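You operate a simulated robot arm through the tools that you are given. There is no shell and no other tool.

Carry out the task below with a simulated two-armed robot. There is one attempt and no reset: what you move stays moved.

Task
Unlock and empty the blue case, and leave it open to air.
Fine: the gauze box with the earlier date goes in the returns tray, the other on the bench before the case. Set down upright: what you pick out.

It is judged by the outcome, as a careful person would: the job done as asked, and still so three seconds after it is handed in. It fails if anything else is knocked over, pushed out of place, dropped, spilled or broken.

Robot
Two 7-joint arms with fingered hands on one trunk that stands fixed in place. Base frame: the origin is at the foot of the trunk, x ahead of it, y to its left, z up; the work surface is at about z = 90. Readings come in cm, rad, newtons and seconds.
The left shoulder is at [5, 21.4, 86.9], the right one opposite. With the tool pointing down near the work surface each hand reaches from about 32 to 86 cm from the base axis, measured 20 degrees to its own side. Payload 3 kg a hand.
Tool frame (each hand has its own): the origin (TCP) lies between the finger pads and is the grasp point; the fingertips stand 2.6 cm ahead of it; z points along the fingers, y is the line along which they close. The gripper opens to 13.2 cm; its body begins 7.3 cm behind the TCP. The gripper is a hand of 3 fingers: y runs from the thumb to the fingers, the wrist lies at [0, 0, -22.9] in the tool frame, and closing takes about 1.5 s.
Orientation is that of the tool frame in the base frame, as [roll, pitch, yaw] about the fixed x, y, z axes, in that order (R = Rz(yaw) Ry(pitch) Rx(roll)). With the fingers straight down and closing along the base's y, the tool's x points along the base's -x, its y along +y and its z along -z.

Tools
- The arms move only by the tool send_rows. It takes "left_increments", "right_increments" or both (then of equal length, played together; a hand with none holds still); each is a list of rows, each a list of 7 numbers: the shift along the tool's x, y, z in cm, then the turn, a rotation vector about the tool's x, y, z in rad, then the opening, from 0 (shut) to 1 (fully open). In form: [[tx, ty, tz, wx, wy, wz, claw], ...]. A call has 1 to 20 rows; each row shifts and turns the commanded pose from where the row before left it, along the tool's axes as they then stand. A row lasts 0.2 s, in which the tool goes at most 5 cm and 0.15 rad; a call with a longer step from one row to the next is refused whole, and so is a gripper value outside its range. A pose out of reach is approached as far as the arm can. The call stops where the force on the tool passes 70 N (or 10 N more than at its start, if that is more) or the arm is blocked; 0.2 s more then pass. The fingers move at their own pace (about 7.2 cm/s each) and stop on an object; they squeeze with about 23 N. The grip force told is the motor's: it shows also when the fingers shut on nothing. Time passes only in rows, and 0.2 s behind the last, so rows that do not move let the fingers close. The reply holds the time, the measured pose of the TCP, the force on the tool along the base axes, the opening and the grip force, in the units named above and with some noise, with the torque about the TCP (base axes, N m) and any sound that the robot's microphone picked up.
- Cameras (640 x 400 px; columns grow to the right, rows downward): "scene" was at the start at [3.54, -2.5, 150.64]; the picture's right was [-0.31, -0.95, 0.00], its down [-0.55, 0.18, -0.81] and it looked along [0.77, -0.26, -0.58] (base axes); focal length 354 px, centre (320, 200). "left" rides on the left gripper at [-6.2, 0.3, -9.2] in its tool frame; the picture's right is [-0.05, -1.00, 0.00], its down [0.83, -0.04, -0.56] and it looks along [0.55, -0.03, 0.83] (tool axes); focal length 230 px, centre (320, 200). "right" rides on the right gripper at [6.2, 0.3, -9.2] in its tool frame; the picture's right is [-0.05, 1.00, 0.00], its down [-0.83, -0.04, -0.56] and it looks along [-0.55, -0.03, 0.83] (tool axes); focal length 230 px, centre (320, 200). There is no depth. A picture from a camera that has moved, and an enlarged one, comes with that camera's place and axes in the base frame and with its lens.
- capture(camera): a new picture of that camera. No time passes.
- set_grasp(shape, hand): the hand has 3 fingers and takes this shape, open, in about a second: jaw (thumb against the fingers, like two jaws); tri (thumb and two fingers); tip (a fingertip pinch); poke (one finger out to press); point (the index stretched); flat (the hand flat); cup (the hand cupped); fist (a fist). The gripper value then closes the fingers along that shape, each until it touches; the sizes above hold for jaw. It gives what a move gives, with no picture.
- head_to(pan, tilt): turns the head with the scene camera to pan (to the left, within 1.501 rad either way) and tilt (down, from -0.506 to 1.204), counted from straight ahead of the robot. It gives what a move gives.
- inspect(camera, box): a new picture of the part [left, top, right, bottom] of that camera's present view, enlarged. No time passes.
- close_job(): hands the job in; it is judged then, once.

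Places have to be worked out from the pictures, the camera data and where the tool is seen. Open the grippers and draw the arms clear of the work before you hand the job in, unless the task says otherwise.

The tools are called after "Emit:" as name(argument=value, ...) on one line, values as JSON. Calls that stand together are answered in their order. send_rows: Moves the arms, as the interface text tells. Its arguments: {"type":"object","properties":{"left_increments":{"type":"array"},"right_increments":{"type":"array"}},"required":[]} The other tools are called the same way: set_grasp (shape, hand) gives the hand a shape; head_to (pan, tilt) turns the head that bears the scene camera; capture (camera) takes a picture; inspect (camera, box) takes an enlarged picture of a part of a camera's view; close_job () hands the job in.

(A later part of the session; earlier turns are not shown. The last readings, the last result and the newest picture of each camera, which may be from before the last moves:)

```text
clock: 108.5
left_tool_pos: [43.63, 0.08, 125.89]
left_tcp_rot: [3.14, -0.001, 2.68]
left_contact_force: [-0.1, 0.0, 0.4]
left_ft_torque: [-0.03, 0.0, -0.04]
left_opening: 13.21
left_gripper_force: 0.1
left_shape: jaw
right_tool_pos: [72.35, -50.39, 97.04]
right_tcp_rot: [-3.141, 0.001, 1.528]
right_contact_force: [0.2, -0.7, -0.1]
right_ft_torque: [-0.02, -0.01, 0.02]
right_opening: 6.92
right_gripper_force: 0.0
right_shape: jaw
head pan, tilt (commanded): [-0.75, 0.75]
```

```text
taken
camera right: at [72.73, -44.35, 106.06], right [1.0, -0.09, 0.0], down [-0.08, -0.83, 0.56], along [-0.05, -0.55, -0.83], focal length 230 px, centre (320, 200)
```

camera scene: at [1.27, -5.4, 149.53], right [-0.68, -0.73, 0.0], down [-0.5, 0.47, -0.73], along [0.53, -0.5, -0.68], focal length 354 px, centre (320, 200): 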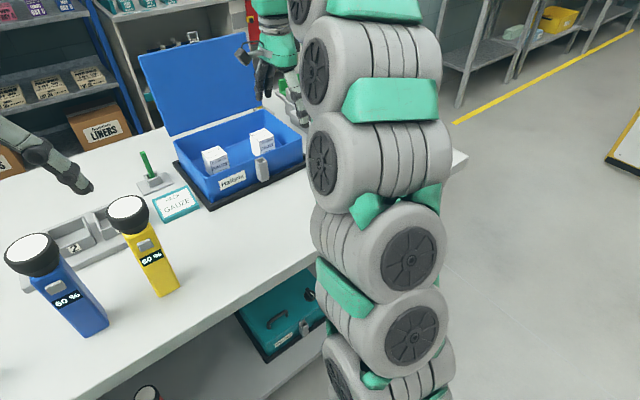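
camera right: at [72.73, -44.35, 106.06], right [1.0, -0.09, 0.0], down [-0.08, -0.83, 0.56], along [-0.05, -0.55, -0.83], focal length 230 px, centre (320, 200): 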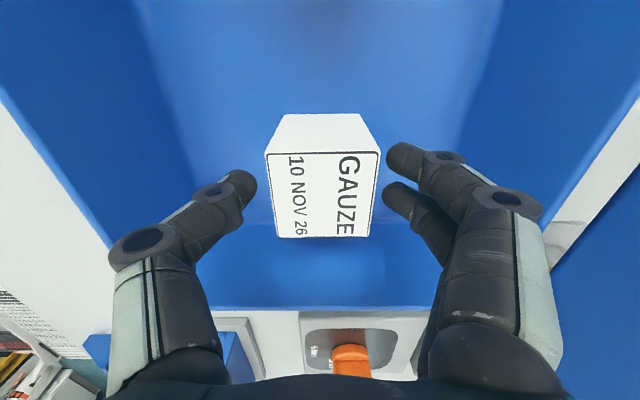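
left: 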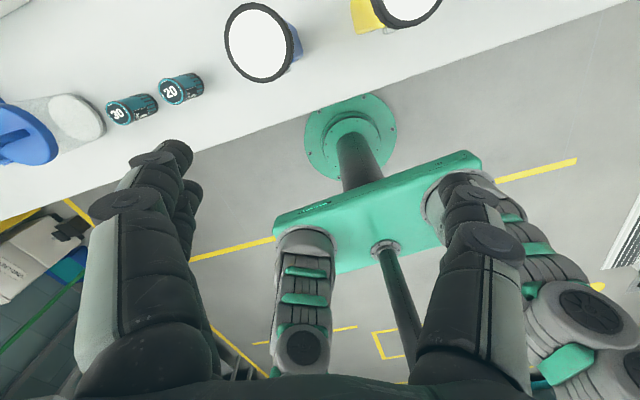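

Aligned with clearance on both sides. I descend the last 1.4 cm and close gently on the box.

Emit:
send_rows(right_increments=[[0, 0, 0.7, 0, 0, 0, 0.52], [0, 0, 0.7, 0, 0, 0, 0.52], [0, 0, 0, 0, 0, 0, 0.4], [0, 0, 0, 0, 0, 0, 0.3], [0, 0, 0, 0, 0, 0, 0.2], [0, 0, 0, 0, 0, 0, 0.2], [0, 0, 0, 0, 0, 0, 0.2]])

Emit:
capture(camera="right")

```text
clock: 110.1
left_tool_pos: [43.66, 0.1, 125.96]
left_tcp_rot: [3.14, 0.0, 2.682]
left_contact_force: [-0.6, -0.6, 0.4]
left_ft_torque: [-0.01, 0.0, -0.03]
left_opening: 13.2
left_gripper_force: 0.1
left_shape: jaw
right_tool_pos: [72.18, -50.47, 95.51]
right_tcp_rot: [-3.14, 0.003, 1.529]
right_contact_force: [0.8, -0.2, 0.1]
right_ft_torque: [-0.03, -0.01, 0.02]
right_opening: 4.39
right_gripper_force: 23.4
right_shape: jaw
head pan, tilt (commanded): [-0.75, 0.75]
```

```text
taken
camera right: at [72.75, -44.37, 104.7], right [1.0, -0.09, 0.0], down [-0.08, -0.83, 0.56], along [-0.05, -0.55, -0.83], focal length 230 px, centre (320, 200)
```

right: 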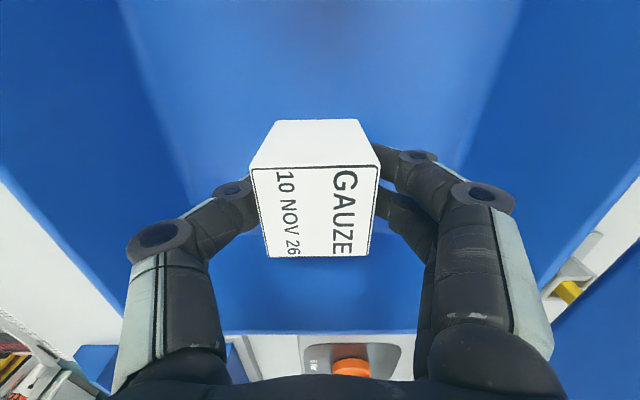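

Box gripped firmly (4.4 cm). I lift it straight up 6.5 cm, still within reach.

Emit:
send_rows(right_increments=[[0, 0, -0.8, 0, 0, 0, 0.15], [0, 0, -1.2, 0, 0, 0, 0.15], [0, 0, -1.5, 0, 0, 0, 0.15], [0, -0.2, -1.5, 0, 0, 0, 0.15], [0, -0.4, -1.5, 0, 0, 0, 0.15], [0, 0, 0, 0, 0, 0, 0.15]])

Emit:
capture(camera="right")

Emit:
inspect(camera="scene", box=[150, 30, 400, 220])

```text
clock: 111.5
left_tool_pos: [43.58, 0.22, 126.07]
left_tcp_rot: [3.14, 0.001, 2.68]
left_contact_force: [-0.4, -0.4, -0.1]
left_ft_torque: [-0.01, 0.01, 0.02]
left_opening: 13.19
left_gripper_force: 0.0
left_shape: jaw
right_tool_pos: [71.74, -50.49, 102.38]
right_tcp_rot: [3.14, 0.001, 1.529]
right_contact_force: [-0.1, -0.5, -0.6]
right_ft_torque: [0.05, -0.04, -0.02]
right_opening: 4.37
right_gripper_force: 22.9
right_shape: jaw
head pan, tilt (commanded): [-0.75, 0.75]
```

```text
taken
camera right: at [72.17, -44.47, 111.45], right [1.0, -0.09, 0.0], down [-0.08, -0.83, 0.56], along [-0.05, -0.55, -0.83], focal length 230 px, centre (320, 200)
```

right: 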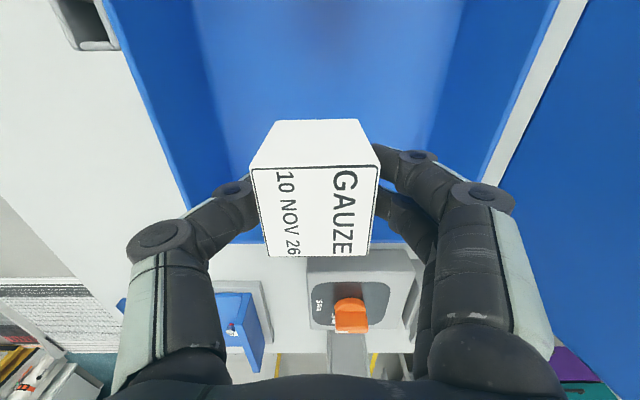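

```text
2.11 times, centred on (275, 125) of scene
camera zoom: at [1.27, -5.4, 149.53], right [-0.68, -0.73, 0.0], down [-0.5, 0.47, -0.73], along [0.53, -0.5, -0.68], focal length 744 px, centre (415, 358)
```

zoom: 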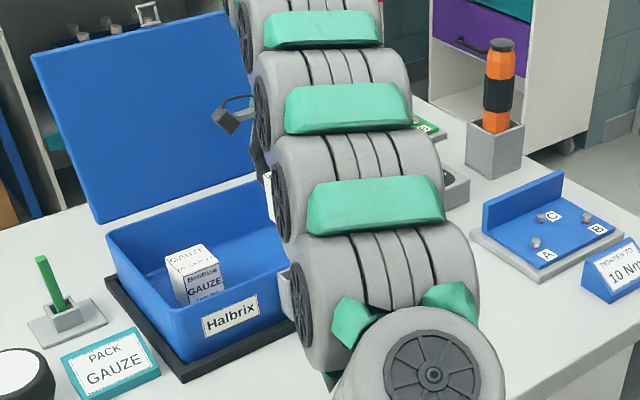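

Box is out of the case, bottom just above the wall height. I carry it back and up over the front wall, then toward a free handover spot on the bench near (45, −30).

Emit:
send_rows(right_increments=[[0.43, -1.0, -1.1, 0, 0, 0, 0.15], [0.43, -1.9, -0.9, 0, 0, 0, 0.15], [0.43, -1.9, -0.7, 0, 0, 0, 0.15], [1.73, -2.57, -0.33, 0, 0, 0, 0.15], [1.73, -2.57, -0.33, 0, 0, 0, 0.15], [1.73, -2.57, -0.33, 0, 0, 0, 0.15], [1.73, -2.57, -0.33, 0, 0, 0, 0.15], [1.73, -2.57, -0.33, 0, 0, 0, 0.15], [1.73, -2.57, -0.33, 0, 0, 0, 0.15], [1.93, -1.83, 0, 0, 0, 0, 0.15], [1.93, -1.83, 0, 0, 0, 0, 0.15], [1.93, -1.83, 0, 0, 0, 0, 0.15], [1.93, -1.83, 0, 0, 0, 0, 0.15], [0, 0, 0, 0, 0, 0, 0.15]])

Emit:
head_to(pan=-0.55, tilt=0.85)

Emit:
capture(camera="scene")

Emit:
capture(camera="right")

```text
clock: 114.5
left_tool_pos: [43.67, 0.17, 126.03]
left_tcp_rot: [3.141, 0.0, 2.681]
left_contact_force: [0.1, -0.2, 0.8]
left_ft_torque: [-0.03, 0.02, 0.02]
left_opening: 13.2
left_gripper_force: 0.1
left_shape: jaw
right_tool_pos: [44.99, -29.91, 106.72]
right_tcp_rot: [3.141, 0.002, 1.528]
right_contact_force: [1.0, 0.5, -1.5]
right_ft_torque: [0.03, 0.0, 0.0]
right_opening: 4.38
right_gripper_force: 23.0
right_shape: jaw
head pan, tilt (commanded): [-0.75, 0.75]
```

```text
clock: 115.2
left_tool_pos: [43.64, 0.18, 125.97]
left_tcp_rot: [-3.141, 0.0, 2.681]
left_contact_force: [0.3, 0.7, 0.3]
left_ft_torque: [0.03, 0.0, 0.01]
left_opening: 13.16
left_gripper_force: 0.1
left_shape: jaw
right_tool_pos: [45.0, -29.86, 106.77]
right_tcp_rot: [-3.14, 0.002, 1.528]
right_contact_force: [-0.4, -1.0, -0.9]
right_ft_torque: [-0.01, 0.0, -0.04]
right_opening: 4.41
right_gripper_force: 23.3
right_shape: jaw
head pan, tilt (commanded): [-0.55, 0.85]
```

```text
taken
camera scene: at [1.88, -3.84, 148.73], right [-0.52, -0.85, 0.0], down [-0.64, 0.39, -0.66], along [0.56, -0.35, -0.75], focal length 354 px, centre (320, 200)
```

scene: 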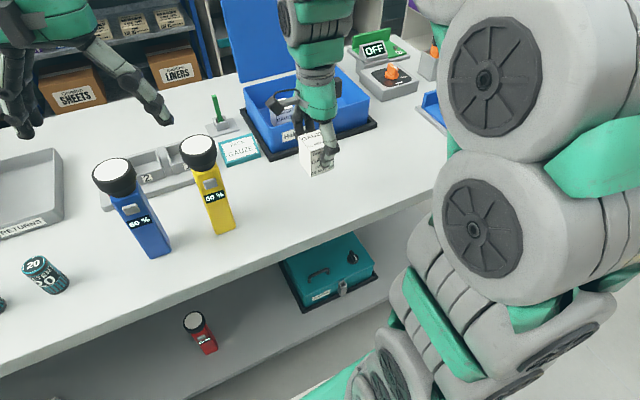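

```text
taken
camera right: at [45.45, -23.76, 115.92], right [1.0, -0.09, 0.0], down [-0.08, -0.83, 0.56], along [-0.05, -0.55, -0.83], focal length 230 px, centre (320, 200)
```

right: 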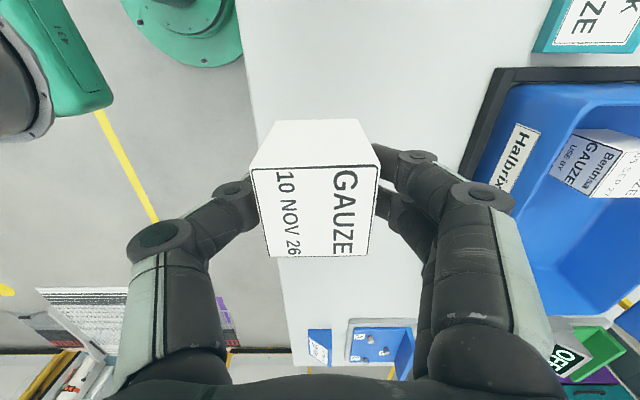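

The box hangs upright over clear bench near (45, −30). I lower it toward the bench, slowing near contact.

Emit:
send_rows(right_increments=[[0, 0, 2.5, 0, 0, 0, 0.15], [0, 0, 2.5, 0, 0, 0, 0.15], [0, 0, 2.5, 0, 0, 0, 0.15], [0, 0, 2.0, 0, 0, 0, 0.15], [0, 0, 0.8, 0, 0, 0, 0.15], [0, 0, 0, 0, 0, 0, 0.15]])

Emit:
inspect(camera="scene", box=[260, 100, 380, 220])

```text
clock: 116.6
left_tool_pos: [43.69, 0.16, 126.0]
left_tcp_rot: [3.141, -0.001, 2.682]
left_contact_force: [-0.1, 0.0, 1.0]
left_ft_torque: [0.0, -0.01, -0.03]
left_opening: 13.17
left_gripper_force: 0.0
left_shape: jaw
right_tool_pos: [45.06, -29.77, 96.24]
right_tcp_rot: [3.139, 0.001, 1.528]
right_contact_force: [-0.5, 0.1, -1.1]
right_ft_torque: [-0.01, -0.01, 0.01]
right_opening: 4.39
right_gripper_force: 22.9
right_shape: jaw
head pan, tilt (commanded): [-0.55, 0.85]
```

```text
3.33 times, centred on (320, 160) of scene
camera zoom: at [1.88, -3.84, 148.73], right [-0.52, -0.85, 0.0], down [-0.64, 0.39, -0.66], along [0.56, -0.34, -0.75], focal length 1178 px, centre (320, 333)
```

zoom: 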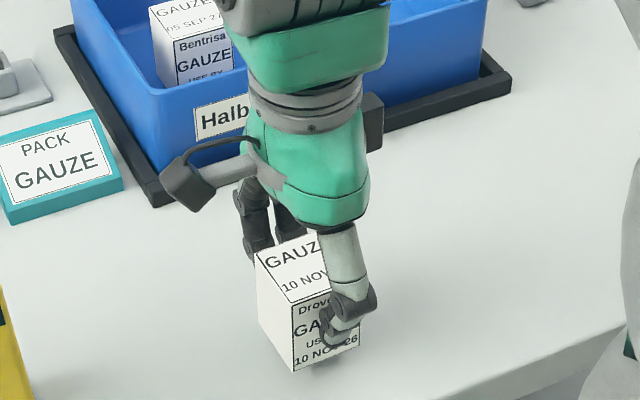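

Just above the bench. I lower in small steps until I feel contact.

Emit:
send_rows(right_increments=[[0, 0, 0.35, 0, 0, 0, 0.15], [0, 0, 0.35, 0, 0, 0, 0.15], [0, 0, 0.3, 0, 0, 0, 0.15], [0, 0, 0, 0, 0, 0, 0.15]])

```text
clock: 117.6
left_tool_pos: [43.62, 0.15, 125.97]
left_tcp_rot: [-3.14, -0.001, 2.681]
left_contact_force: [0.0, 0.5, -0.1]
left_ft_torque: [-0.03, 0.0, 0.03]
left_opening: 13.21
left_gripper_force: 0.1
left_shape: jaw
right_tool_pos: [45.02, -29.75, 95.42]
right_tcp_rot: [3.14, 0.001, 1.528]
right_contact_force: [0.4, -0.7, -1.1]
right_ft_torque: [-0.01, 0.01, 0.05]
right_opening: 4.38
right_gripper_force: 23.2
right_shape: jaw
head pan, tilt (commanded): [-0.55, 0.85]
```

No contact yet; I continue down in finer steps.

Emit:
send_rows(right_increments=[[0, 0, 0.2, 0, 0, 0, 0.15], [0, 0, 0.2, 0, 0, 0, 0.15], [0, 0, 0, 0, 0, 0, 0.15]])

```text
clock: 118.4
left_tool_pos: [43.69, 0.27, 125.98]
left_tcp_rot: [-3.14, -0.002, 2.682]
left_contact_force: [-0.9, -0.4, -0.2]
left_ft_torque: [0.01, 0.01, 0.01]
left_opening: 13.18
left_gripper_force: 0.1
left_shape: jaw
right_tool_pos: [45.03, -29.89, 94.93]
right_tcp_rot: [-3.141, 0.002, 1.528]
right_contact_force: [0.7, -0.3, -0.1]
right_ft_torque: [0.02, -0.03, 0.0]
right_opening: 4.37
right_gripper_force: 22.8
right_shape: jaw
head pan, tilt (commanded): [-0.55, 0.85]
```

The −1 N box weight has vanished, so it is just touching. One more slight step to confirm.

Emit:
send_rows(right_increments=[[0, 0, 0.15, 0, 0, 0, 0.15], [0, 0, 0, 0, 0, 0, 0.15]])

Emit:
inspect(camera="scene", box=[280, 140, 360, 210])

```text
clock: 119.0
left_tool_pos: [43.64, 0.27, 126.03]
left_tcp_rot: [-3.142, 0.001, 2.681]
left_contact_force: [-1.0, 0.1, 0.7]
left_ft_torque: [0.03, 0.0, -0.01]
left_opening: 13.18
left_gripper_force: 0.1
left_shape: jaw
right_tool_pos: [44.97, -29.89, 94.85]
right_tcp_rot: [3.141, 0.001, 1.529]
right_contact_force: [-1.0, -0.4, 7.0]
right_ft_torque: [-0.02, 0.0, 0.03]
right_opening: 4.38
right_gripper_force: 23.1
right_shape: jaw
head pan, tilt (commanded): [-0.55, 0.85]
```

```text
5.71 times, centred on (320, 175) of scene
camera zoom: at [1.87, -3.83, 148.73], right [-0.52, -0.85, 0.0], down [-0.64, 0.39, -0.66], along [0.56, -0.34, -0.75], focal length 2020 px, centre (320, 343)
```

zoom: 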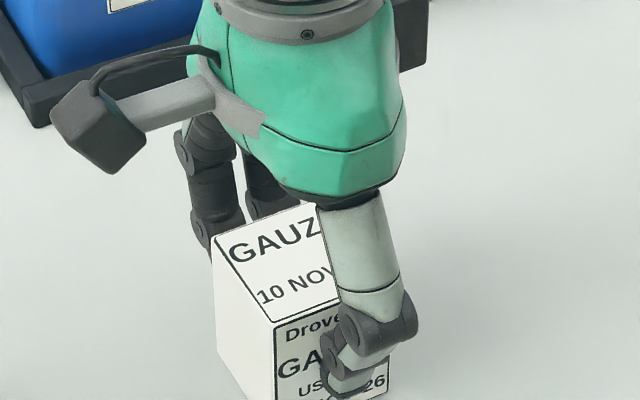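

Box is on the bench (7 N). I release and rise straight up.

Emit:
send_rows(right_increments=[[0, 0, 0, 0, 0, 0, 0.4], [0, 0, 0, 0, 0, 0, 0.5], [0, 0, 0, 0, 0, 0, 0.55], [0, 0, -1.5, 0, 0, 0, 0.55], [0, 0, -3, 0, 0, 0, 0.55], [0, 0, -4, 0, 0, 0, 0.55], [0, 0, -3, 0, 0, 0, 0.55], [0, 0, 0, 0, 0, 0, 0.55]])

Emit:
capture(camera="scene")

Emit:
capture(camera="right")

```text
clock: 120.8
left_tool_pos: [43.69, 0.21, 125.96]
left_tcp_rot: [-3.141, -0.001, 2.679]
left_contact_force: [0.2, 0.3, -0.4]
left_ft_torque: [0.05, -0.02, 0.01]
left_opening: 13.21
left_gripper_force: 0.1
left_shape: jaw
right_tool_pos: [44.89, -29.77, 106.25]
right_tcp_rot: [3.14, 0.001, 1.529]
right_contact_force: [-0.3, 0.5, 0.0]
right_ft_torque: [-0.01, 0.01, 0.0]
right_opening: 7.21
right_gripper_force: 0.1
right_shape: jaw
head pan, tilt (commanded): [-0.55, 0.85]
```

```text
taken
camera scene: at [1.88, -3.84, 148.73], right [-0.52, -0.85, 0.0], down [-0.64, 0.39, -0.66], along [0.56, -0.34, -0.75], focal length 354 px, centre (320, 200)
```

scene: 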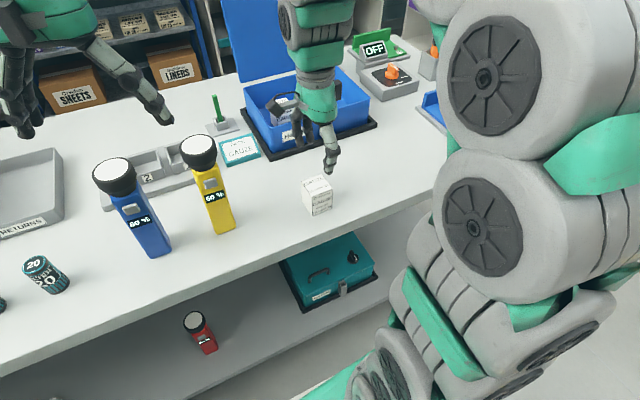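

```text
taken
camera right: at [45.47, -23.73, 115.42], right [1.0, -0.09, 0.0], down [-0.08, -0.83, 0.56], along [-0.05, -0.55, -0.83], focal length 230 px, centre (320, 200)
```

right: 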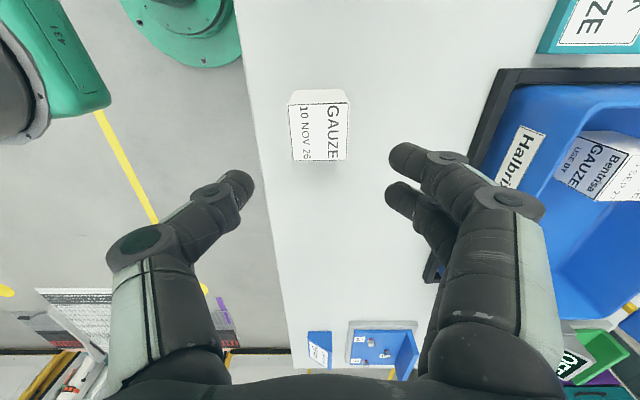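

The NOV box stands upright at about (45, −29.9). Now I go above the SEP 27 box in the case at about (73.7, −36.2).

Emit:
send_rows(right_increments=[[-0.577, 3.227, 0, 0, 0, 0, 0.65], [-0.577, 3.227, 0, 0, 0, 0, 0.65], [-0.577, 3.227, 0, 0, 0, 0, 0.65], [-0.577, 3.227, 0, 0, 0, 0, 0.65], [-0.577, 3.227, 0.2, 0, 0, 0, 0.65], [-0.577, 3.227, 0.5, 0, 0, 0.04, 0.65], [-0.577, 3.227, 0.6, 0, 0, 0, 0.65], [-0.577, 3.227, 0.6, 0, 0, 0, 0.65], [-0.577, 3.227, 0.6, 0, 0, 0, 0.65], [0, 0, 0, 0, 0, 0, 0.65]])

Emit:
capture(camera="right")

Emit:
capture(camera="scene")

```text
clock: 123.0
left_tool_pos: [43.62, 0.21, 125.96]
left_tcp_rot: [-3.141, -0.001, 2.681]
left_contact_force: [0.2, 0.7, 0.1]
left_ft_torque: [0.01, 0.02, -0.01]
left_opening: 13.19
left_gripper_force: 0.2
left_shape: jaw
right_tool_pos: [73.99, -36.84, 103.96]
right_tcp_rot: [-3.141, 0.001, 1.488]
right_contact_force: [0.4, 0.1, 0.4]
right_ft_torque: [-0.01, 0.01, -0.02]
right_opening: 8.53
right_gripper_force: 0.0
right_shape: jaw
head pan, tilt (commanded): [-0.55, 0.85]
```

```text
taken
camera right: at [74.7, -30.74, 113.22], right [0.99, -0.13, 0.0], down [-0.11, -0.82, 0.56], along [-0.07, -0.55, -0.83], focal length 230 px, centre (320, 200)
```

right: 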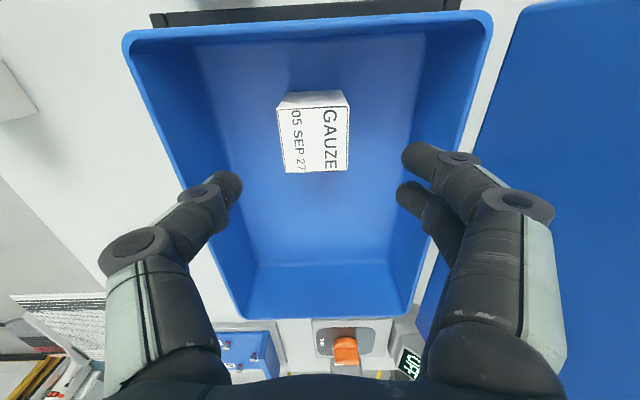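

```text
taken
camera scene: at [1.88, -3.83, 148.73], right [-0.52, -0.85, 0.0], down [-0.64, 0.39, -0.66], along [0.56, -0.34, -0.75], focal length 354 px, centre (320, 200)
```

scene: 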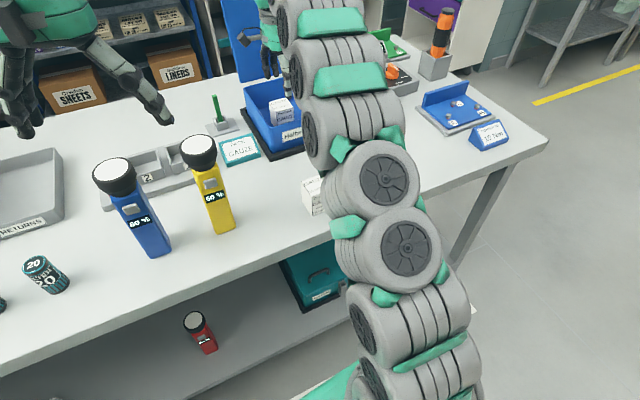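

The SEP 27 box is the only thing left inside, centred at about (73.45, −36.35) and square to the hand. I centre, narrow the opening and descend.

Emit:
send_rows(right_increments=[[0.44, -0.58, 0, 0, 0, 0, 0.52], [0, 0, 2.0, 0, 0, 0, 0.52], [0, 0, 2.0, 0, 0, 0, 0.52], [0, 0, 1.5, 0, 0, 0, 0.52], [0, 0, 1.3, 0, 0, 0, 0.52], [0, 0, 0, 0, 0, 0, 0.52]])

Emit:
capture(camera="right")

```text
clock: 124.4
left_tool_pos: [43.57, 0.21, 126.05]
left_tcp_rot: [-3.141, 0.0, 2.681]
left_contact_force: [-1.0, -0.3, 0.6]
left_ft_torque: [0.02, -0.02, 0.05]
left_opening: 13.18
left_gripper_force: 0.1
left_shape: jaw
right_tool_pos: [73.02, -36.25, 96.95]
right_tcp_rot: [-3.141, 0.001, 1.49]
right_contact_force: [-0.8, 0.2, 0.5]
right_ft_torque: [0.01, -0.01, -0.02]
right_opening: 6.94
right_gripper_force: 0.1
right_shape: jaw
head pan, tilt (commanded): [-0.55, 0.85]
```

```text
taken
camera right: at [73.77, -30.24, 106.14], right [0.99, -0.13, 0.0], down [-0.11, -0.82, 0.56], along [-0.07, -0.55, -0.83], focal length 230 px, centre (320, 200)
```

right: 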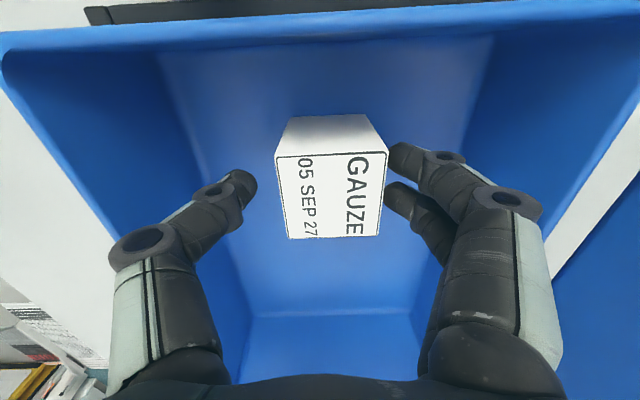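

The box sits slightly toward the far fingers; I shift 0.45 cm forward, descend 1.4 cm and close.

Emit:
send_rows(right_increments=[[0, 0.45, 0, 0, 0, 0, 0.52], [0, 0, 0.7, 0, 0, 0, 0.52], [0, 0, 0.7, 0, 0, 0, 0.52], [0, 0, 0, 0, 0, 0, 0.4], [0, 0, 0, 0, 0, 0, 0.3], [0, 0, 0, 0, 0, 0, 0.2], [0, 0, 0, 0, 0, 0, 0.15], [0, 0, 0, 0, 0, 0, 0.15]])

Emit:
capture(camera="right")

```text
clock: 126.2
left_tool_pos: [43.65, 0.18, 126.0]
left_tcp_rot: [-3.14, 0.0, 2.682]
left_contact_force: [0.4, 0.3, 0.5]
left_ft_torque: [0.01, 0.02, 0.0]
left_opening: 13.21
left_gripper_force: 0.0
left_shape: jaw
right_tool_pos: [73.45, -36.26, 95.63]
right_tcp_rot: [3.141, 0.002, 1.49]
right_contact_force: [0.7, 0.8, 0.0]
right_ft_torque: [-0.02, -0.02, 0.01]
right_opening: 4.37
right_gripper_force: 22.8
right_shape: jaw
head pan, tilt (commanded): [-0.55, 0.85]
```

```text
taken
camera right: at [74.16, -30.22, 104.86], right [0.99, -0.13, 0.0], down [-0.11, -0.82, 0.56], along [-0.07, -0.55, -0.83], focal length 230 px, centre (320, 200)
```

right: 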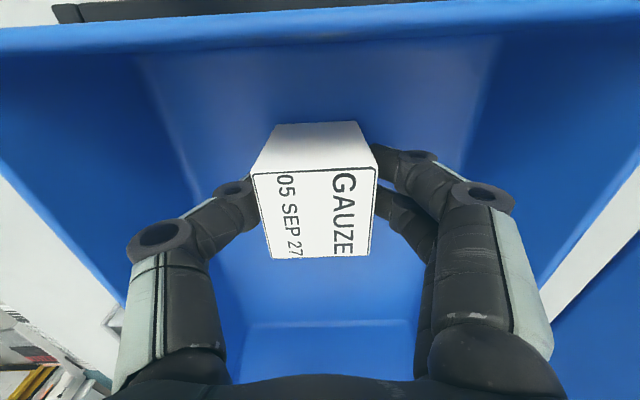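

Gripped securely. I lift 8 cm straight up, then carry it back over the front wall to about (53, −45).

Emit:
send_rows(right_increments=[[0, 0, -0.8, 0, 0, 0, 0.15], [0, 0, -1.2, 0, 0, 0, 0.15], [0, 0, -1.5, 0, 0, 0, 0.15], [0, 0, -1.5, 0, 0, 0, 0.15], [0, 0, -1.5, 0, 0, 0, 0.15], [0, 0, -1.7, 0, 0, 0, 0.15], [-1.48, -2.81, -0.2, 0, 0, 0, 0.15], [-1.48, -2.81, -0.2, 0, 0, 0, 0.15], [-1.48, -2.81, -0.2, 0, 0, 0, 0.15], [-1.48, -2.81, -0.2, 0, 0, 0, 0.15], [-1.48, -2.81, -0.2, 0, 0, 0, 0.15], [-1.48, -2.81, -0.2, 0, 0, 0, 0.15], [-1.48, -2.81, -0.2, 0, 0, 0, 0.15], [0, 0, 0, 0, 0, 0, 0.15]])

Emit:
capture(camera="right")

Emit:
capture(camera="scene")

```text
clock: 129.2
left_tool_pos: [43.62, 0.08, 125.94]
left_tcp_rot: [-3.141, -0.001, 2.681]
left_contact_force: [0.2, 0.2, 0.5]
left_ft_torque: [0.0, -0.01, 0.02]
left_opening: 13.22
left_gripper_force: 0.1
left_shape: jaw
right_tool_pos: [53.17, -44.88, 105.24]
right_tcp_rot: [-3.141, 0.003, 1.488]
right_contact_force: [0.3, 0.0, -1.0]
right_ft_torque: [0.0, 0.0, -0.03]
right_opening: 4.39
right_gripper_force: 22.7
right_shape: jaw
head pan, tilt (commanded): [-0.55, 0.85]
```

```text
taken
camera right: at [53.87, -38.82, 114.35], right [0.99, -0.13, 0.0], down [-0.11, -0.82, 0.56], along [-0.07, -0.55, -0.83], focal length 230 px, centre (320, 200)
```

right: 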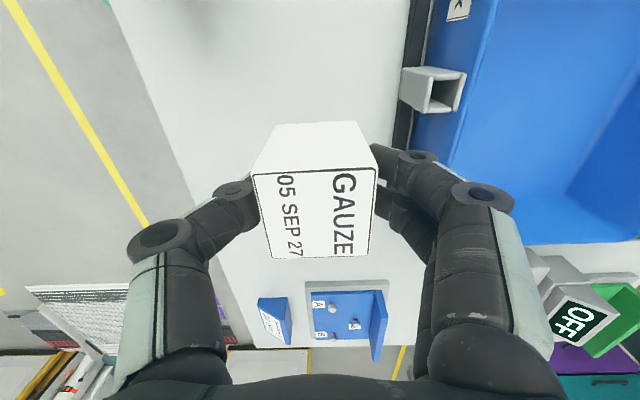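

```text
taken
camera scene: at [1.88, -3.84, 148.73], right [-0.52, -0.85, 0.0], down [-0.64, 0.39, -0.66], along [0.56, -0.34, -0.75], focal length 354 px, centre (320, 200)
```

scene: 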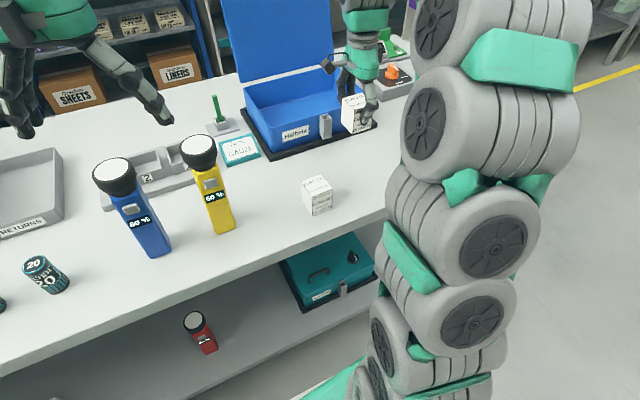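

The box is over clear bench in front of the case. I lower it, slowing before contact (expected at TCP z≈95.0).

Emit:
send_rows(right_increments=[[0, 0, 2.5, 0, 0, 0, 0.15], [0, 0, 2.5, 0, 0, 0, 0.15], [0, 0, 2.5, 0, 0, 0, 0.15], [0, 0, 1.5, 0, 0, 0, 0.15], [0, 0, 0.6, 0, 0, 0, 0.15], [0, 0, 0.3, 0, 0, 0, 0.15], [0, 0, 0.2, 0, 0, 0, 0.15], [0, 0, 0, 0, 0, 0, 0.15]])

```text
clock: 131.0
left_tool_pos: [43.65, 0.13, 125.97]
left_tcp_rot: [3.14, -0.001, 2.678]
left_contact_force: [0.3, -0.8, 0.6]
left_ft_torque: [0.02, 0.0, -0.01]
left_opening: 13.18
left_gripper_force: 0.0
left_shape: jaw
right_tool_pos: [53.19, -45.03, 95.33]
right_tcp_rot: [-3.141, 0.001, 1.489]
right_contact_force: [-0.4, -0.5, -0.1]
right_ft_torque: [-0.01, 0.02, 0.01]
right_opening: 4.41
right_gripper_force: 23.2
right_shape: jaw
head pan, tilt (commanded): [-0.55, 0.85]
```

Close to contact; small steps down until force appears.

Emit:
send_rows(right_increments=[[0, 0, 0.15, 0, 0, 0, 0.15], [0, 0, 0.15, 0, 0, 0, 0.15], [0, 0, 0, 0, 0, 0, 0.15]])

```text
clock: 131.8
left_tool_pos: [43.7, 0.17, 125.89]
left_tcp_rot: [-3.141, -0.001, 2.682]
left_contact_force: [-0.8, -0.7, 0.2]
left_ft_torque: [0.0, -0.04, -0.01]
left_opening: 13.19
left_gripper_force: 0.1
left_shape: jaw
right_tool_pos: [53.26, -44.97, 95.03]
right_tcp_rot: [3.14, 0.001, 1.488]
right_contact_force: [0.2, 0.0, 3.1]
right_ft_torque: [0.01, 0.05, -0.01]
right_opening: 4.37
right_gripper_force: 22.6
right_shape: jaw
head pan, tilt (commanded): [-0.55, 0.85]
```

Contact. I release, rise straight up, then withdraw the right arm well to the right to leave room for the left arm.

Emit:
send_rows(right_increments=[[0, 0, 0, 0, 0, 0, 0.4], [0, 0, 0, 0, 0, 0, 0.5], [0, 0, 0, 0, 0, 0, 0.55], [0, 0, -1.5, 0, 0, 0, 0.55], [0, 0, -3, 0, 0, 0, 0.55], [0, 0, -4, 0, 0, 0, 0.55], [0, 0, -4, 0, 0, 0, 0.55], [0, 0, -4, 0, 0, 0, 0.55], [-3, -2, -1, 0, 0, 0, 0.55], [-3, -2, -1, 0, 0, 0, 0.55], [-3, -2, 0, 0, 0, 0, 0.55], [-3, -2, 0, 0, 0, 0, 0.55], [-3, -1, 0, 0, 0, 0, 0.55], [0, 0, 0, 0, 0, 0, 0.55]])

Emit:
capture(camera="scene")

Emit:
capture(camera="left")

```text
clock: 134.8
left_tool_pos: [43.61, 0.14, 125.99]
left_tcp_rot: [-3.141, 0.0, 2.681]
left_contact_force: [0.4, -1.5, 0.4]
left_ft_torque: [0.01, -0.01, -0.02]
left_opening: 13.19
left_gripper_force: 0.0
left_shape: jaw
right_tool_pos: [42.92, -59.14, 113.23]
right_tcp_rot: [-3.141, 0.0, 1.489]
right_contact_force: [-0.3, 0.2, -0.1]
right_ft_torque: [0.02, 0.02, 0.02]
right_opening: 7.21
right_gripper_force: 0.1
right_shape: jaw
head pan, tilt (commanded): [-0.55, 0.85]
```

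```text
taken
camera scene: at [1.87, -3.84, 148.73], right [-0.52, -0.85, 0.0], down [-0.64, 0.39, -0.66], along [0.56, -0.34, -0.75], focal length 354 px, centre (320, 200)
```

scene: 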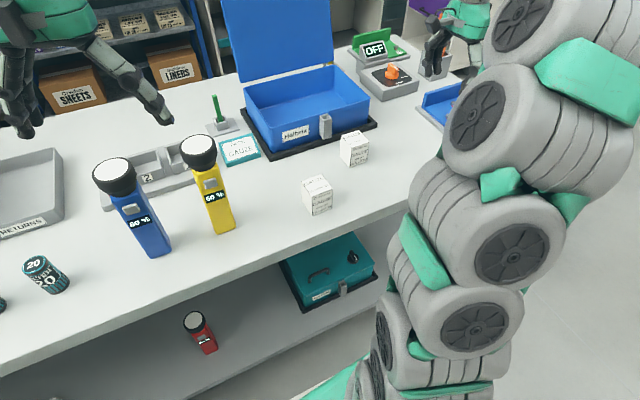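

```text
taken
camera left: at [49.25, -2.2, 135.2], right [-0.4, -0.92, 0.0], down [-0.76, 0.33, 0.56], along [-0.51, 0.22, -0.83], focal length 230 px, centre (320, 200)
```

left: 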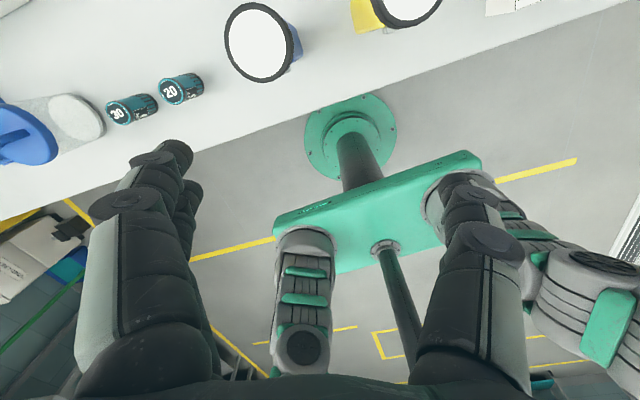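

Both boxes stand upright on the bench and the case is empty and open. Next I survey the returns tray and left side before moving the left arm.

Emit:
head_to(pan=0.15, tilt=0.7)

Emit:
capture(camera="scene")

```text
clock: 135.9
left_tool_pos: [43.65, 0.22, 125.96]
left_tcp_rot: [-3.141, 0.0, 2.681]
left_contact_force: [-0.1, 0.1, -0.8]
left_ft_torque: [0.0, -0.02, 0.03]
left_opening: 13.17
left_gripper_force: 0.1
left_shape: jaw
right_tool_pos: [42.95, -59.13, 113.24]
right_tcp_rot: [3.142, 0.003, 1.488]
right_contact_force: [-1.0, -0.4, -0.5]
right_ft_torque: [-0.01, -0.03, 0.01]
right_opening: 7.22
right_gripper_force: 0.1
right_shape: jaw
head pan, tilt (commanded): [0.15, 0.7]
```

```text
taken
camera scene: at [3.61, 1.51, 149.95], right [0.15, -0.99, 0.0], down [-0.64, -0.1, -0.76], along [0.76, 0.11, -0.64], focal length 354 px, centre (320, 200)
```

scene: 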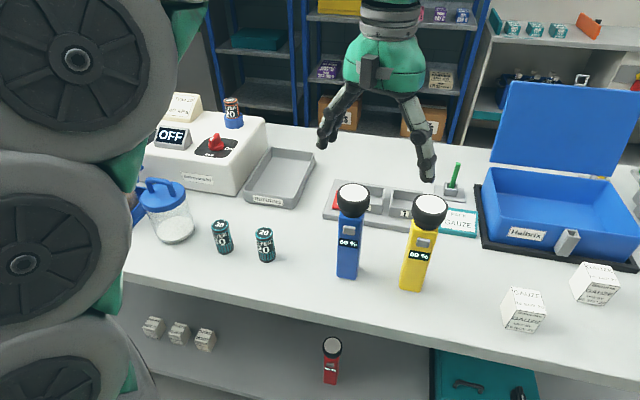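

The tray interior is centred near (80, 24). I turn the left hand square to the box (yaw ≈3.10), and bring it around the near side of the flashlights (x≈35) toward the NOV box, staying high.

Emit:
send_rows(left_increments=[[0, 0, 0, 0, 0, -0.14, 0.7], [0, 0, 0, 0, 0, -0.14, 0.6], [0, 0, 0, 0, 0, -0.14, 0.55], [2.83, -0.85, 1.33, 0, 0, 0, 0.55], [2.83, -0.85, 1.33, 0, 0, 0, 0.55], [2.83, -0.85, 1.33, 0, 0, 0, 0.55], [-0.29, -2.99, 1.33, 0, 0, 0, 0.55], [-0.29, -2.99, 1.33, 0, 0, 0, 0.55], [-0.29, -2.99, 1.33, 0, 0, 0, 0.55], [-0.29, -2.99, 1.33, 0, 0, 0, 0.55], [-0.29, -2.99, 1.33, 0, 0, 0, 0.55], [-0.29, -2.99, 1.33, 0, 0, 0, 0.55], [0, 0, 0, 0, 0, 0, 0.55]])

Emit:
head_to(pan=-0.3, tilt=0.85)

Emit:
capture(camera="scene")

Emit:
capture(camera="left")

```text
clock: 138.7
left_tool_pos: [35.88, -20.03, 114.26]
left_tcp_rot: [3.141, 0.0, 3.101]
left_contact_force: [-0.4, 0.2, -0.2]
left_ft_torque: [-0.01, 0.01, -0.01]
left_opening: 7.33
left_gripper_force: 0.0
left_shape: jaw
right_tool_pos: [43.06, -59.19, 113.34]
right_tcp_rot: [-3.141, 0.003, 1.488]
right_contact_force: [0.6, 0.0, 0.1]
right_ft_torque: [0.01, 0.0, 0.0]
right_opening: 7.22
right_gripper_force: 0.1
right_shape: jaw
head pan, tilt (commanded): [0.15, 0.7]
```

```text
clock: 139.6
left_tool_pos: [35.86, -19.99, 114.33]
left_tcp_rot: [-3.141, -0.001, 3.1]
left_contact_force: [0.1, -0.2, 0.5]
left_ft_torque: [0.01, -0.01, 0.0]
left_opening: 7.31
left_gripper_force: 0.0
left_shape: jaw
right_tool_pos: [42.97, -59.13, 113.26]
right_tcp_rot: [-3.141, 0.002, 1.488]
right_contact_force: [0.2, 0.3, -0.2]
right_ft_torque: [0.01, -0.01, 0.03]
right_opening: 7.21
right_gripper_force: 0.1
right_shape: jaw
head pan, tilt (commanded): [-0.3, 0.85]
```

```text
taken
camera scene: at [2.68, -2.06, 148.73], right [-0.29, -0.96, 0.0], down [-0.72, 0.22, -0.66], along [0.63, -0.19, -0.75], focal length 354 px, centre (320, 200)
```

scene: 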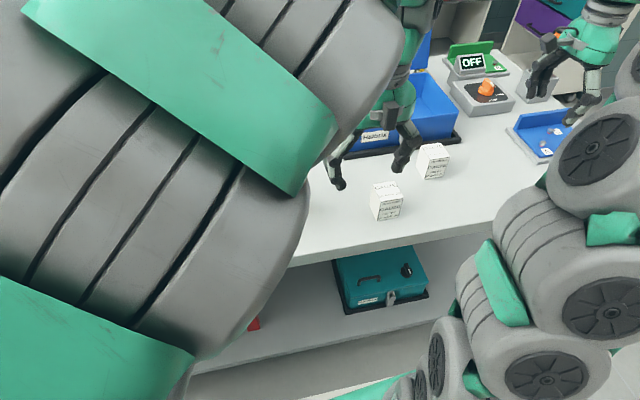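

```text
taken
camera left: at [42.03, -19.87, 123.5], right [0.01, -1.0, 0.0], down [-0.83, -0.01, 0.56], along [-0.56, -0.01, -0.83], focal length 230 px, centre (320, 200)
```

left: 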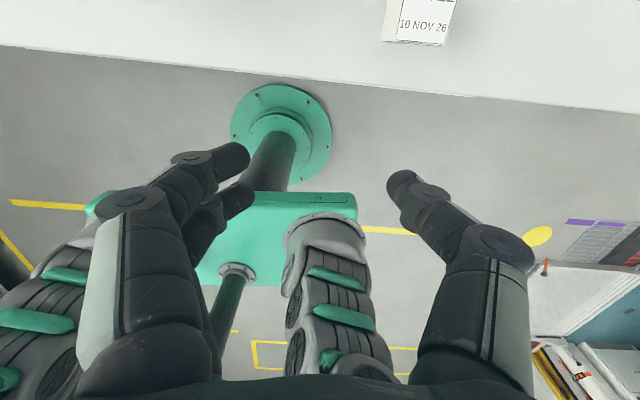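

The left arm stays high (its elbow is near my camera). I continue to above the NOV box.

Emit:
send_rows(left_increments=[[-1.88, -1.9, 1.0, 0, 0, 0, 0.55], [-1.88, -1.9, 1.0, 0, 0, 0, 0.55], [-1.88, -1.9, 1.0, 0, 0, 0, 0.55], [-1.88, -1.9, 1.0, 0, 0, 0, 0.55], [-1.88, -1.9, 1.0, 0, 0, 0, 0.55], [0, 0, 0, 0, 0, 0, 0.55]])

Emit:
capture(camera="left")

Emit:
capture(camera="scene")

Emit:
capture(camera="right")

```text
clock: 141.0
left_tool_pos: [45.15, -29.84, 109.2]
left_tcp_rot: [3.141, 0.001, 3.102]
left_contact_force: [-0.3, 0.4, -0.5]
left_ft_torque: [-0.01, 0.0, -0.02]
left_opening: 7.3
left_gripper_force: 0.0
left_shape: jaw
right_tool_pos: [43.08, -59.26, 113.31]
right_tcp_rot: [3.14, 0.001, 1.489]
right_contact_force: [0.1, -0.1, 0.5]
right_ft_torque: [0.04, 0.0, -0.01]
right_opening: 7.19
right_gripper_force: 0.0
right_shape: jaw
head pan, tilt (commanded): [-0.3, 0.85]
```

```text
taken
camera left: at [51.19, -29.76, 118.44], right [0.01, -1.0, 0.0], down [-0.83, -0.01, 0.56], along [-0.56, -0.01, -0.83], focal length 230 px, centre (320, 200)
```

left: 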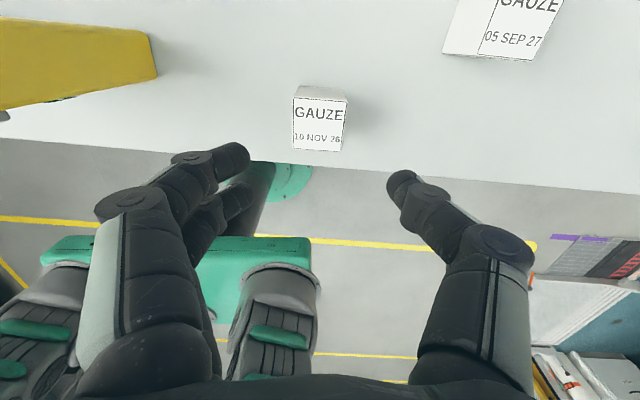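

```text
taken
camera scene: at [2.68, -2.06, 148.73], right [-0.3, -0.96, 0.0], down [-0.72, 0.22, -0.66], along [0.63, -0.2, -0.75], focal length 354 px, centre (320, 200)
```

scene: 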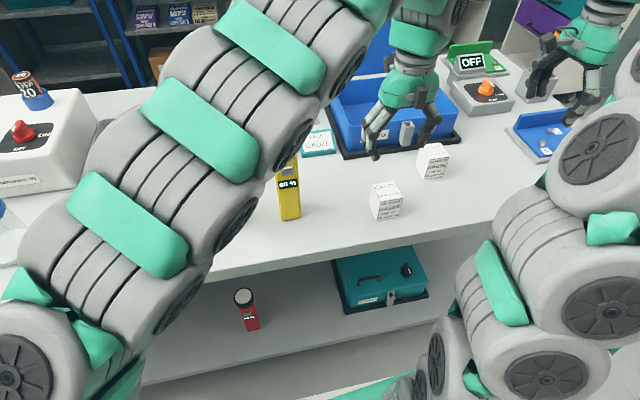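

```text
taken
camera right: at [43.78, -53.1, 122.43], right [0.99, -0.13, 0.0], down [-0.11, -0.82, 0.56], along [-0.07, -0.55, -0.83], focal length 230 px, centre (320, 200)
```

right: 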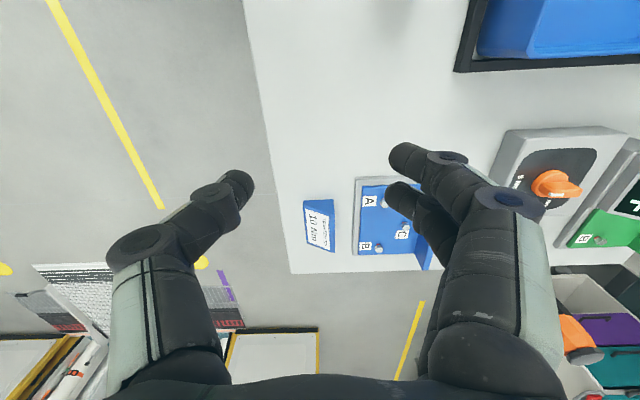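

The box is between the open fingers. To keep the left forearm farther from the flashlights (and gain reach at the tray), I pitch the hand forward 20° about its closing axis; the box will still be gripped upright by its sides.

Emit:
send_rows(left_increments=[[0, 0, 0, 0, -0.117, 0, 0.55], [0, 0, 0, 0, -0.117, 0, 0.55], [0, 0, 0, 0, -0.116, 0, 0.55], [0.91, 0, 2.19, 0, 0, 0, 0.55], [0.91, 0, 2.19, 0, 0, 0, 0.55], [0, 0, 0, 0, 0, 0, 0.55]])

Emit:
capture(camera="left")

Emit:
capture(camera="scene")

```text
clock: 142.4
left_tool_pos: [44.82, -30.07, 104.15]
left_tcp_rot: [-3.141, 0.351, 3.1]
left_contact_force: [0.7, 0.8, -0.5]
left_ft_torque: [-0.04, 0.01, 0.01]
left_opening: 7.29
left_gripper_force: 0.0
left_shape: jaw
right_tool_pos: [42.92, -59.26, 113.29]
right_tcp_rot: [-3.14, 0.003, 1.49]
right_contact_force: [0.1, 1.4, -0.3]
right_ft_torque: [-0.02, 0.0, -0.04]
right_opening: 7.2
right_gripper_force: 0.0
right_shape: jaw
head pan, tilt (commanded): [-0.3, 0.85]
```

```text
taken
camera left: at [47.46, -29.74, 114.93], right [0.01, -1.0, 0.02], down [-0.97, 0.0, 0.24], along [-0.24, -0.02, -0.97], focal length 230 px, centre (320, 200)
```

left: 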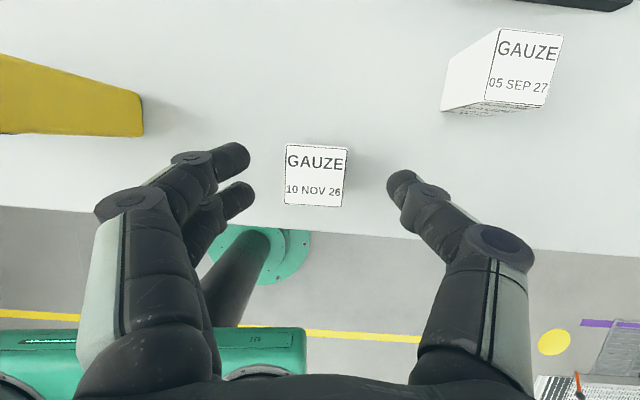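

```text
taken
camera scene: at [2.68, -2.06, 148.73], right [-0.3, -0.96, 0.0], down [-0.72, 0.22, -0.66], along [0.63, -0.2, -0.75], focal length 354 px, centre (320, 200)
```

scene: 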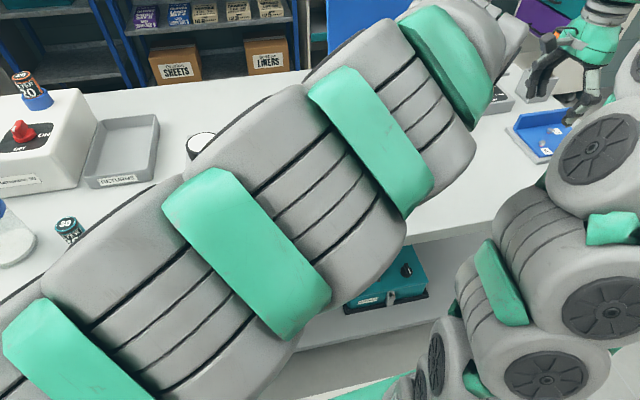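

Aligned. I descend around the NOV box to z≈95.

Emit:
send_rows(left_increments=[[0.72, 0.04, 1.69, 0, 0, 0, 0.55], [0.72, 0.04, 1.69, 0, 0, 0, 0.55], [0.72, 0.04, 1.69, 0, 0, 0, 0.55], [0.72, 0.04, 1.68, 0, 0, 0, 0.55], [0, 0, 0, 0, 0, 0, 0.55]])

Emit:
capture(camera="left")

Emit:
capture(camera="scene")

```text
clock: 143.6
left_tool_pos: [44.44, -29.53, 96.73]
left_tcp_rot: [3.141, 0.35, 3.1]
left_contact_force: [-0.7, 0.1, 0.7]
left_ft_torque: [-0.03, 0.04, 0.06]
left_opening: 7.32
left_gripper_force: 0.1
left_shape: jaw
right_tool_pos: [43.05, -59.22, 113.47]
right_tcp_rot: [-3.141, 0.002, 1.488]
right_contact_force: [1.2, -0.2, -0.4]
right_ft_torque: [0.01, 0.0, -0.01]
right_opening: 7.22
right_gripper_force: 0.0
right_shape: jaw
head pan, tilt (commanded): [-0.3, 0.85]
```

```text
taken
camera left: at [47.02, -29.24, 107.46], right [0.01, -1.0, 0.02], down [-0.97, 0.0, 0.24], along [-0.24, -0.02, -0.97], focal length 230 px, centre (320, 200)
```

left: 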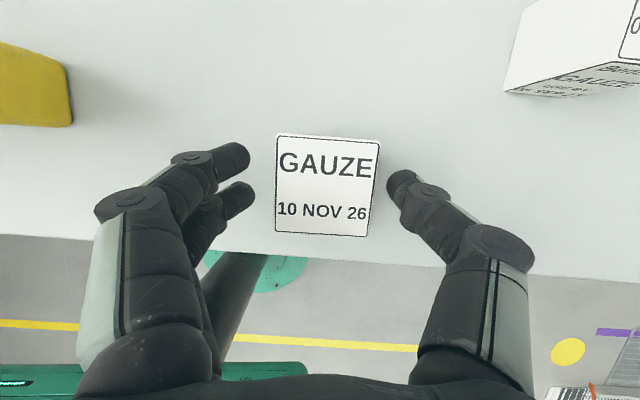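

```text
taken
camera scene: at [2.68, -2.06, 148.73], right [-0.3, -0.96, 0.0], down [-0.72, 0.22, -0.66], along [0.63, -0.2, -0.75], focal length 354 px, centre (320, 200)
```

scene: 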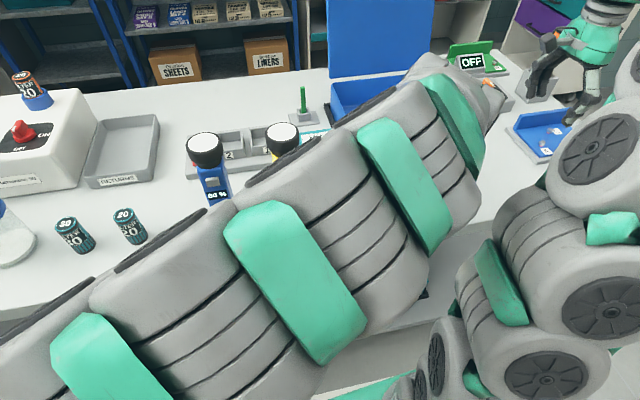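

Both flashlights are untouched and the box is centred. I descend the last 1.7 cm and close gently.

Emit:
send_rows(left_increments=[[0.3, -0.1, 0.8, 0, 0, 0, 0.55], [0.3, -0.1, 0.8, 0, 0, 0, 0.55], [0, 0, 0, 0, 0, 0, 0.42], [0, 0, 0, 0, 0, 0, 0.33], [0, 0, 0, 0, 0, 0, 0.25], [0, 0, 0, 0, 0, 0, 0.15], [0, 0, 0, 0, 0, 0, 0.15]])

Emit:
capture(camera="left")

```text
clock: 145.2
left_tool_pos: [44.33, -29.85, 95.16]
left_tcp_rot: [3.141, 0.35, 3.101]
left_contact_force: [0.2, -0.8, 0.1]
left_ft_torque: [-0.01, 0.03, -0.01]
left_opening: 4.4
left_gripper_force: 22.8
left_shape: jaw
right_tool_pos: [43.12, -59.08, 113.32]
right_tcp_rot: [3.141, 0.001, 1.49]
right_contact_force: [-0.1, 0.2, 0.1]
right_ft_torque: [0.02, 0.02, 0.01]
right_opening: 7.21
right_gripper_force: 0.0
right_shape: jaw
head pan, tilt (commanded): [-0.3, 0.85]
```

```text
taken
camera left: at [46.98, -29.57, 105.82], right [0.01, -1.0, 0.02], down [-0.97, 0.0, 0.24], along [-0.24, -0.02, -0.97], focal length 230 px, centre (320, 200)
```

left: 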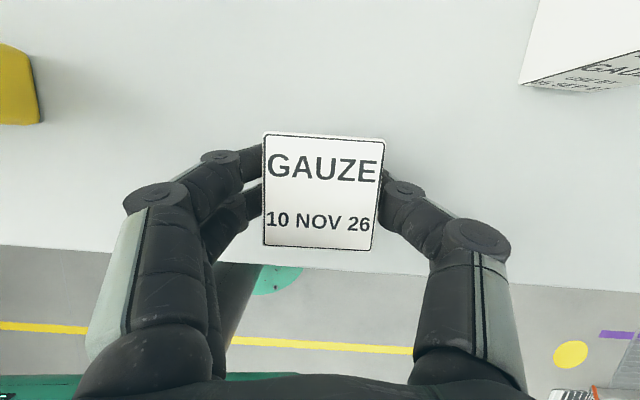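

The NOV box is gripped. I lift it and bring it back around the near side of the flashlights, well above everything.

Emit:
send_rows(left_increments=[[-0.5, 0, -1.4, 0, 0, 0, 0.15], [-0.9, 0, -2.4, 0, 0, 0, 0.15], [-0.95, 0, -2.6, 0, 0, 0, 0.15], [-1.1, 0, -3.0, 0, 0, 0, 0.15], [-1.2, 0, -3.28, 0, 0, 0, 0.15], [-1.2, 0, -3.28, 0, 0, 0, 0.15], [1.51, 2.31, -0.98, 0, 0, 0, 0.15], [1.51, 2.31, -0.98, 0, 0, 0, 0.15], [1.51, 2.31, -0.98, 0, 0, 0, 0.15], [1.51, 2.31, -0.98, 0, 0, 0, 0.15], [1.51, 2.31, -0.98, 0, 0, 0, 0.15], [0, 0, 0, 0, 0, 0, 0.15]])

Emit:
capture(camera="left")

Emit:
capture(camera="scene")

```text
clock: 147.8
left_tool_pos: [37.21, -17.33, 113.44]
left_tcp_rot: [3.137, 0.33, 3.122]
left_contact_force: [0.0, 0.5, -0.9]
left_ft_torque: [0.03, -0.01, 0.01]
left_opening: 4.35
left_gripper_force: 22.6
left_shape: jaw
right_tool_pos: [42.98, -59.16, 113.31]
right_tcp_rot: [-3.142, 0.002, 1.49]
right_contact_force: [0.1, -1.1, -0.3]
right_ft_torque: [0.0, 0.03, 0.01]
right_opening: 7.23
right_gripper_force: 0.0
right_shape: jaw
head pan, tilt (commanded): [-0.3, 0.85]
```

```text
taken
camera left: at [39.98, -16.87, 124.16], right [0.03, -1.0, 0.01], down [-0.97, -0.03, 0.26], along [-0.26, -0.02, -0.97], focal length 230 px, centre (320, 200)
```

left: 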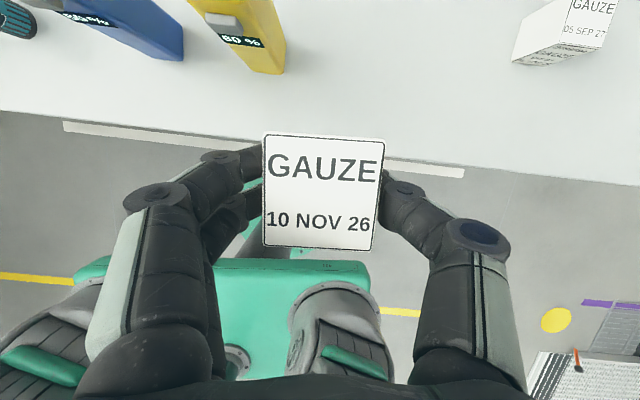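

```text
taken
camera scene: at [2.67, -2.06, 148.73], right [-0.3, -0.96, 0.0], down [-0.72, 0.22, -0.66], along [0.63, -0.2, -0.75], focal length 354 px, centre (320, 200)
```

scene: 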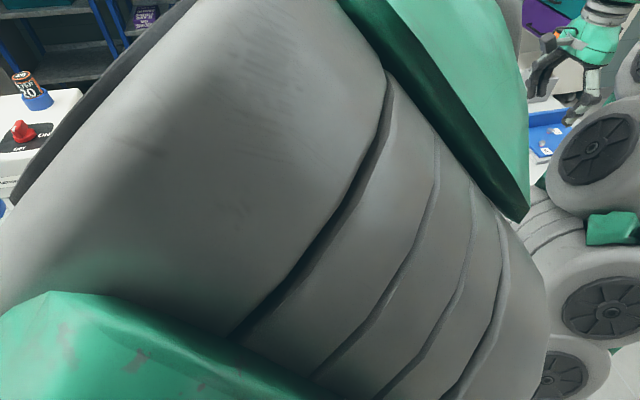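

The pose lags slightly from commanded; I pause a moment and re-read.

Emit:
send_rows(left_increments=[[0, 0, 0, 0, 0, 0, 0.15], [0, 0, 0, 0, 0, 0, 0.15]])

```text
clock: 148.4
left_tool_pos: [37.21, -17.2, 113.63]
left_tcp_rot: [3.138, 0.33, 3.121]
left_contact_force: [-1.0, 0.2, -0.3]
left_ft_torque: [-0.02, 0.06, -0.02]
left_opening: 4.36
left_gripper_force: 23.6
left_shape: jaw
right_tool_pos: [43.09, -59.13, 113.29]
right_tcp_rot: [-3.14, 0.003, 1.489]
right_contact_force: [0.2, 0.7, -0.4]
right_ft_torque: [0.02, -0.02, 0.0]
right_opening: 7.2
right_gripper_force: 0.1
right_shape: jaw
head pan, tilt (commanded): [-0.3, 0.85]
```

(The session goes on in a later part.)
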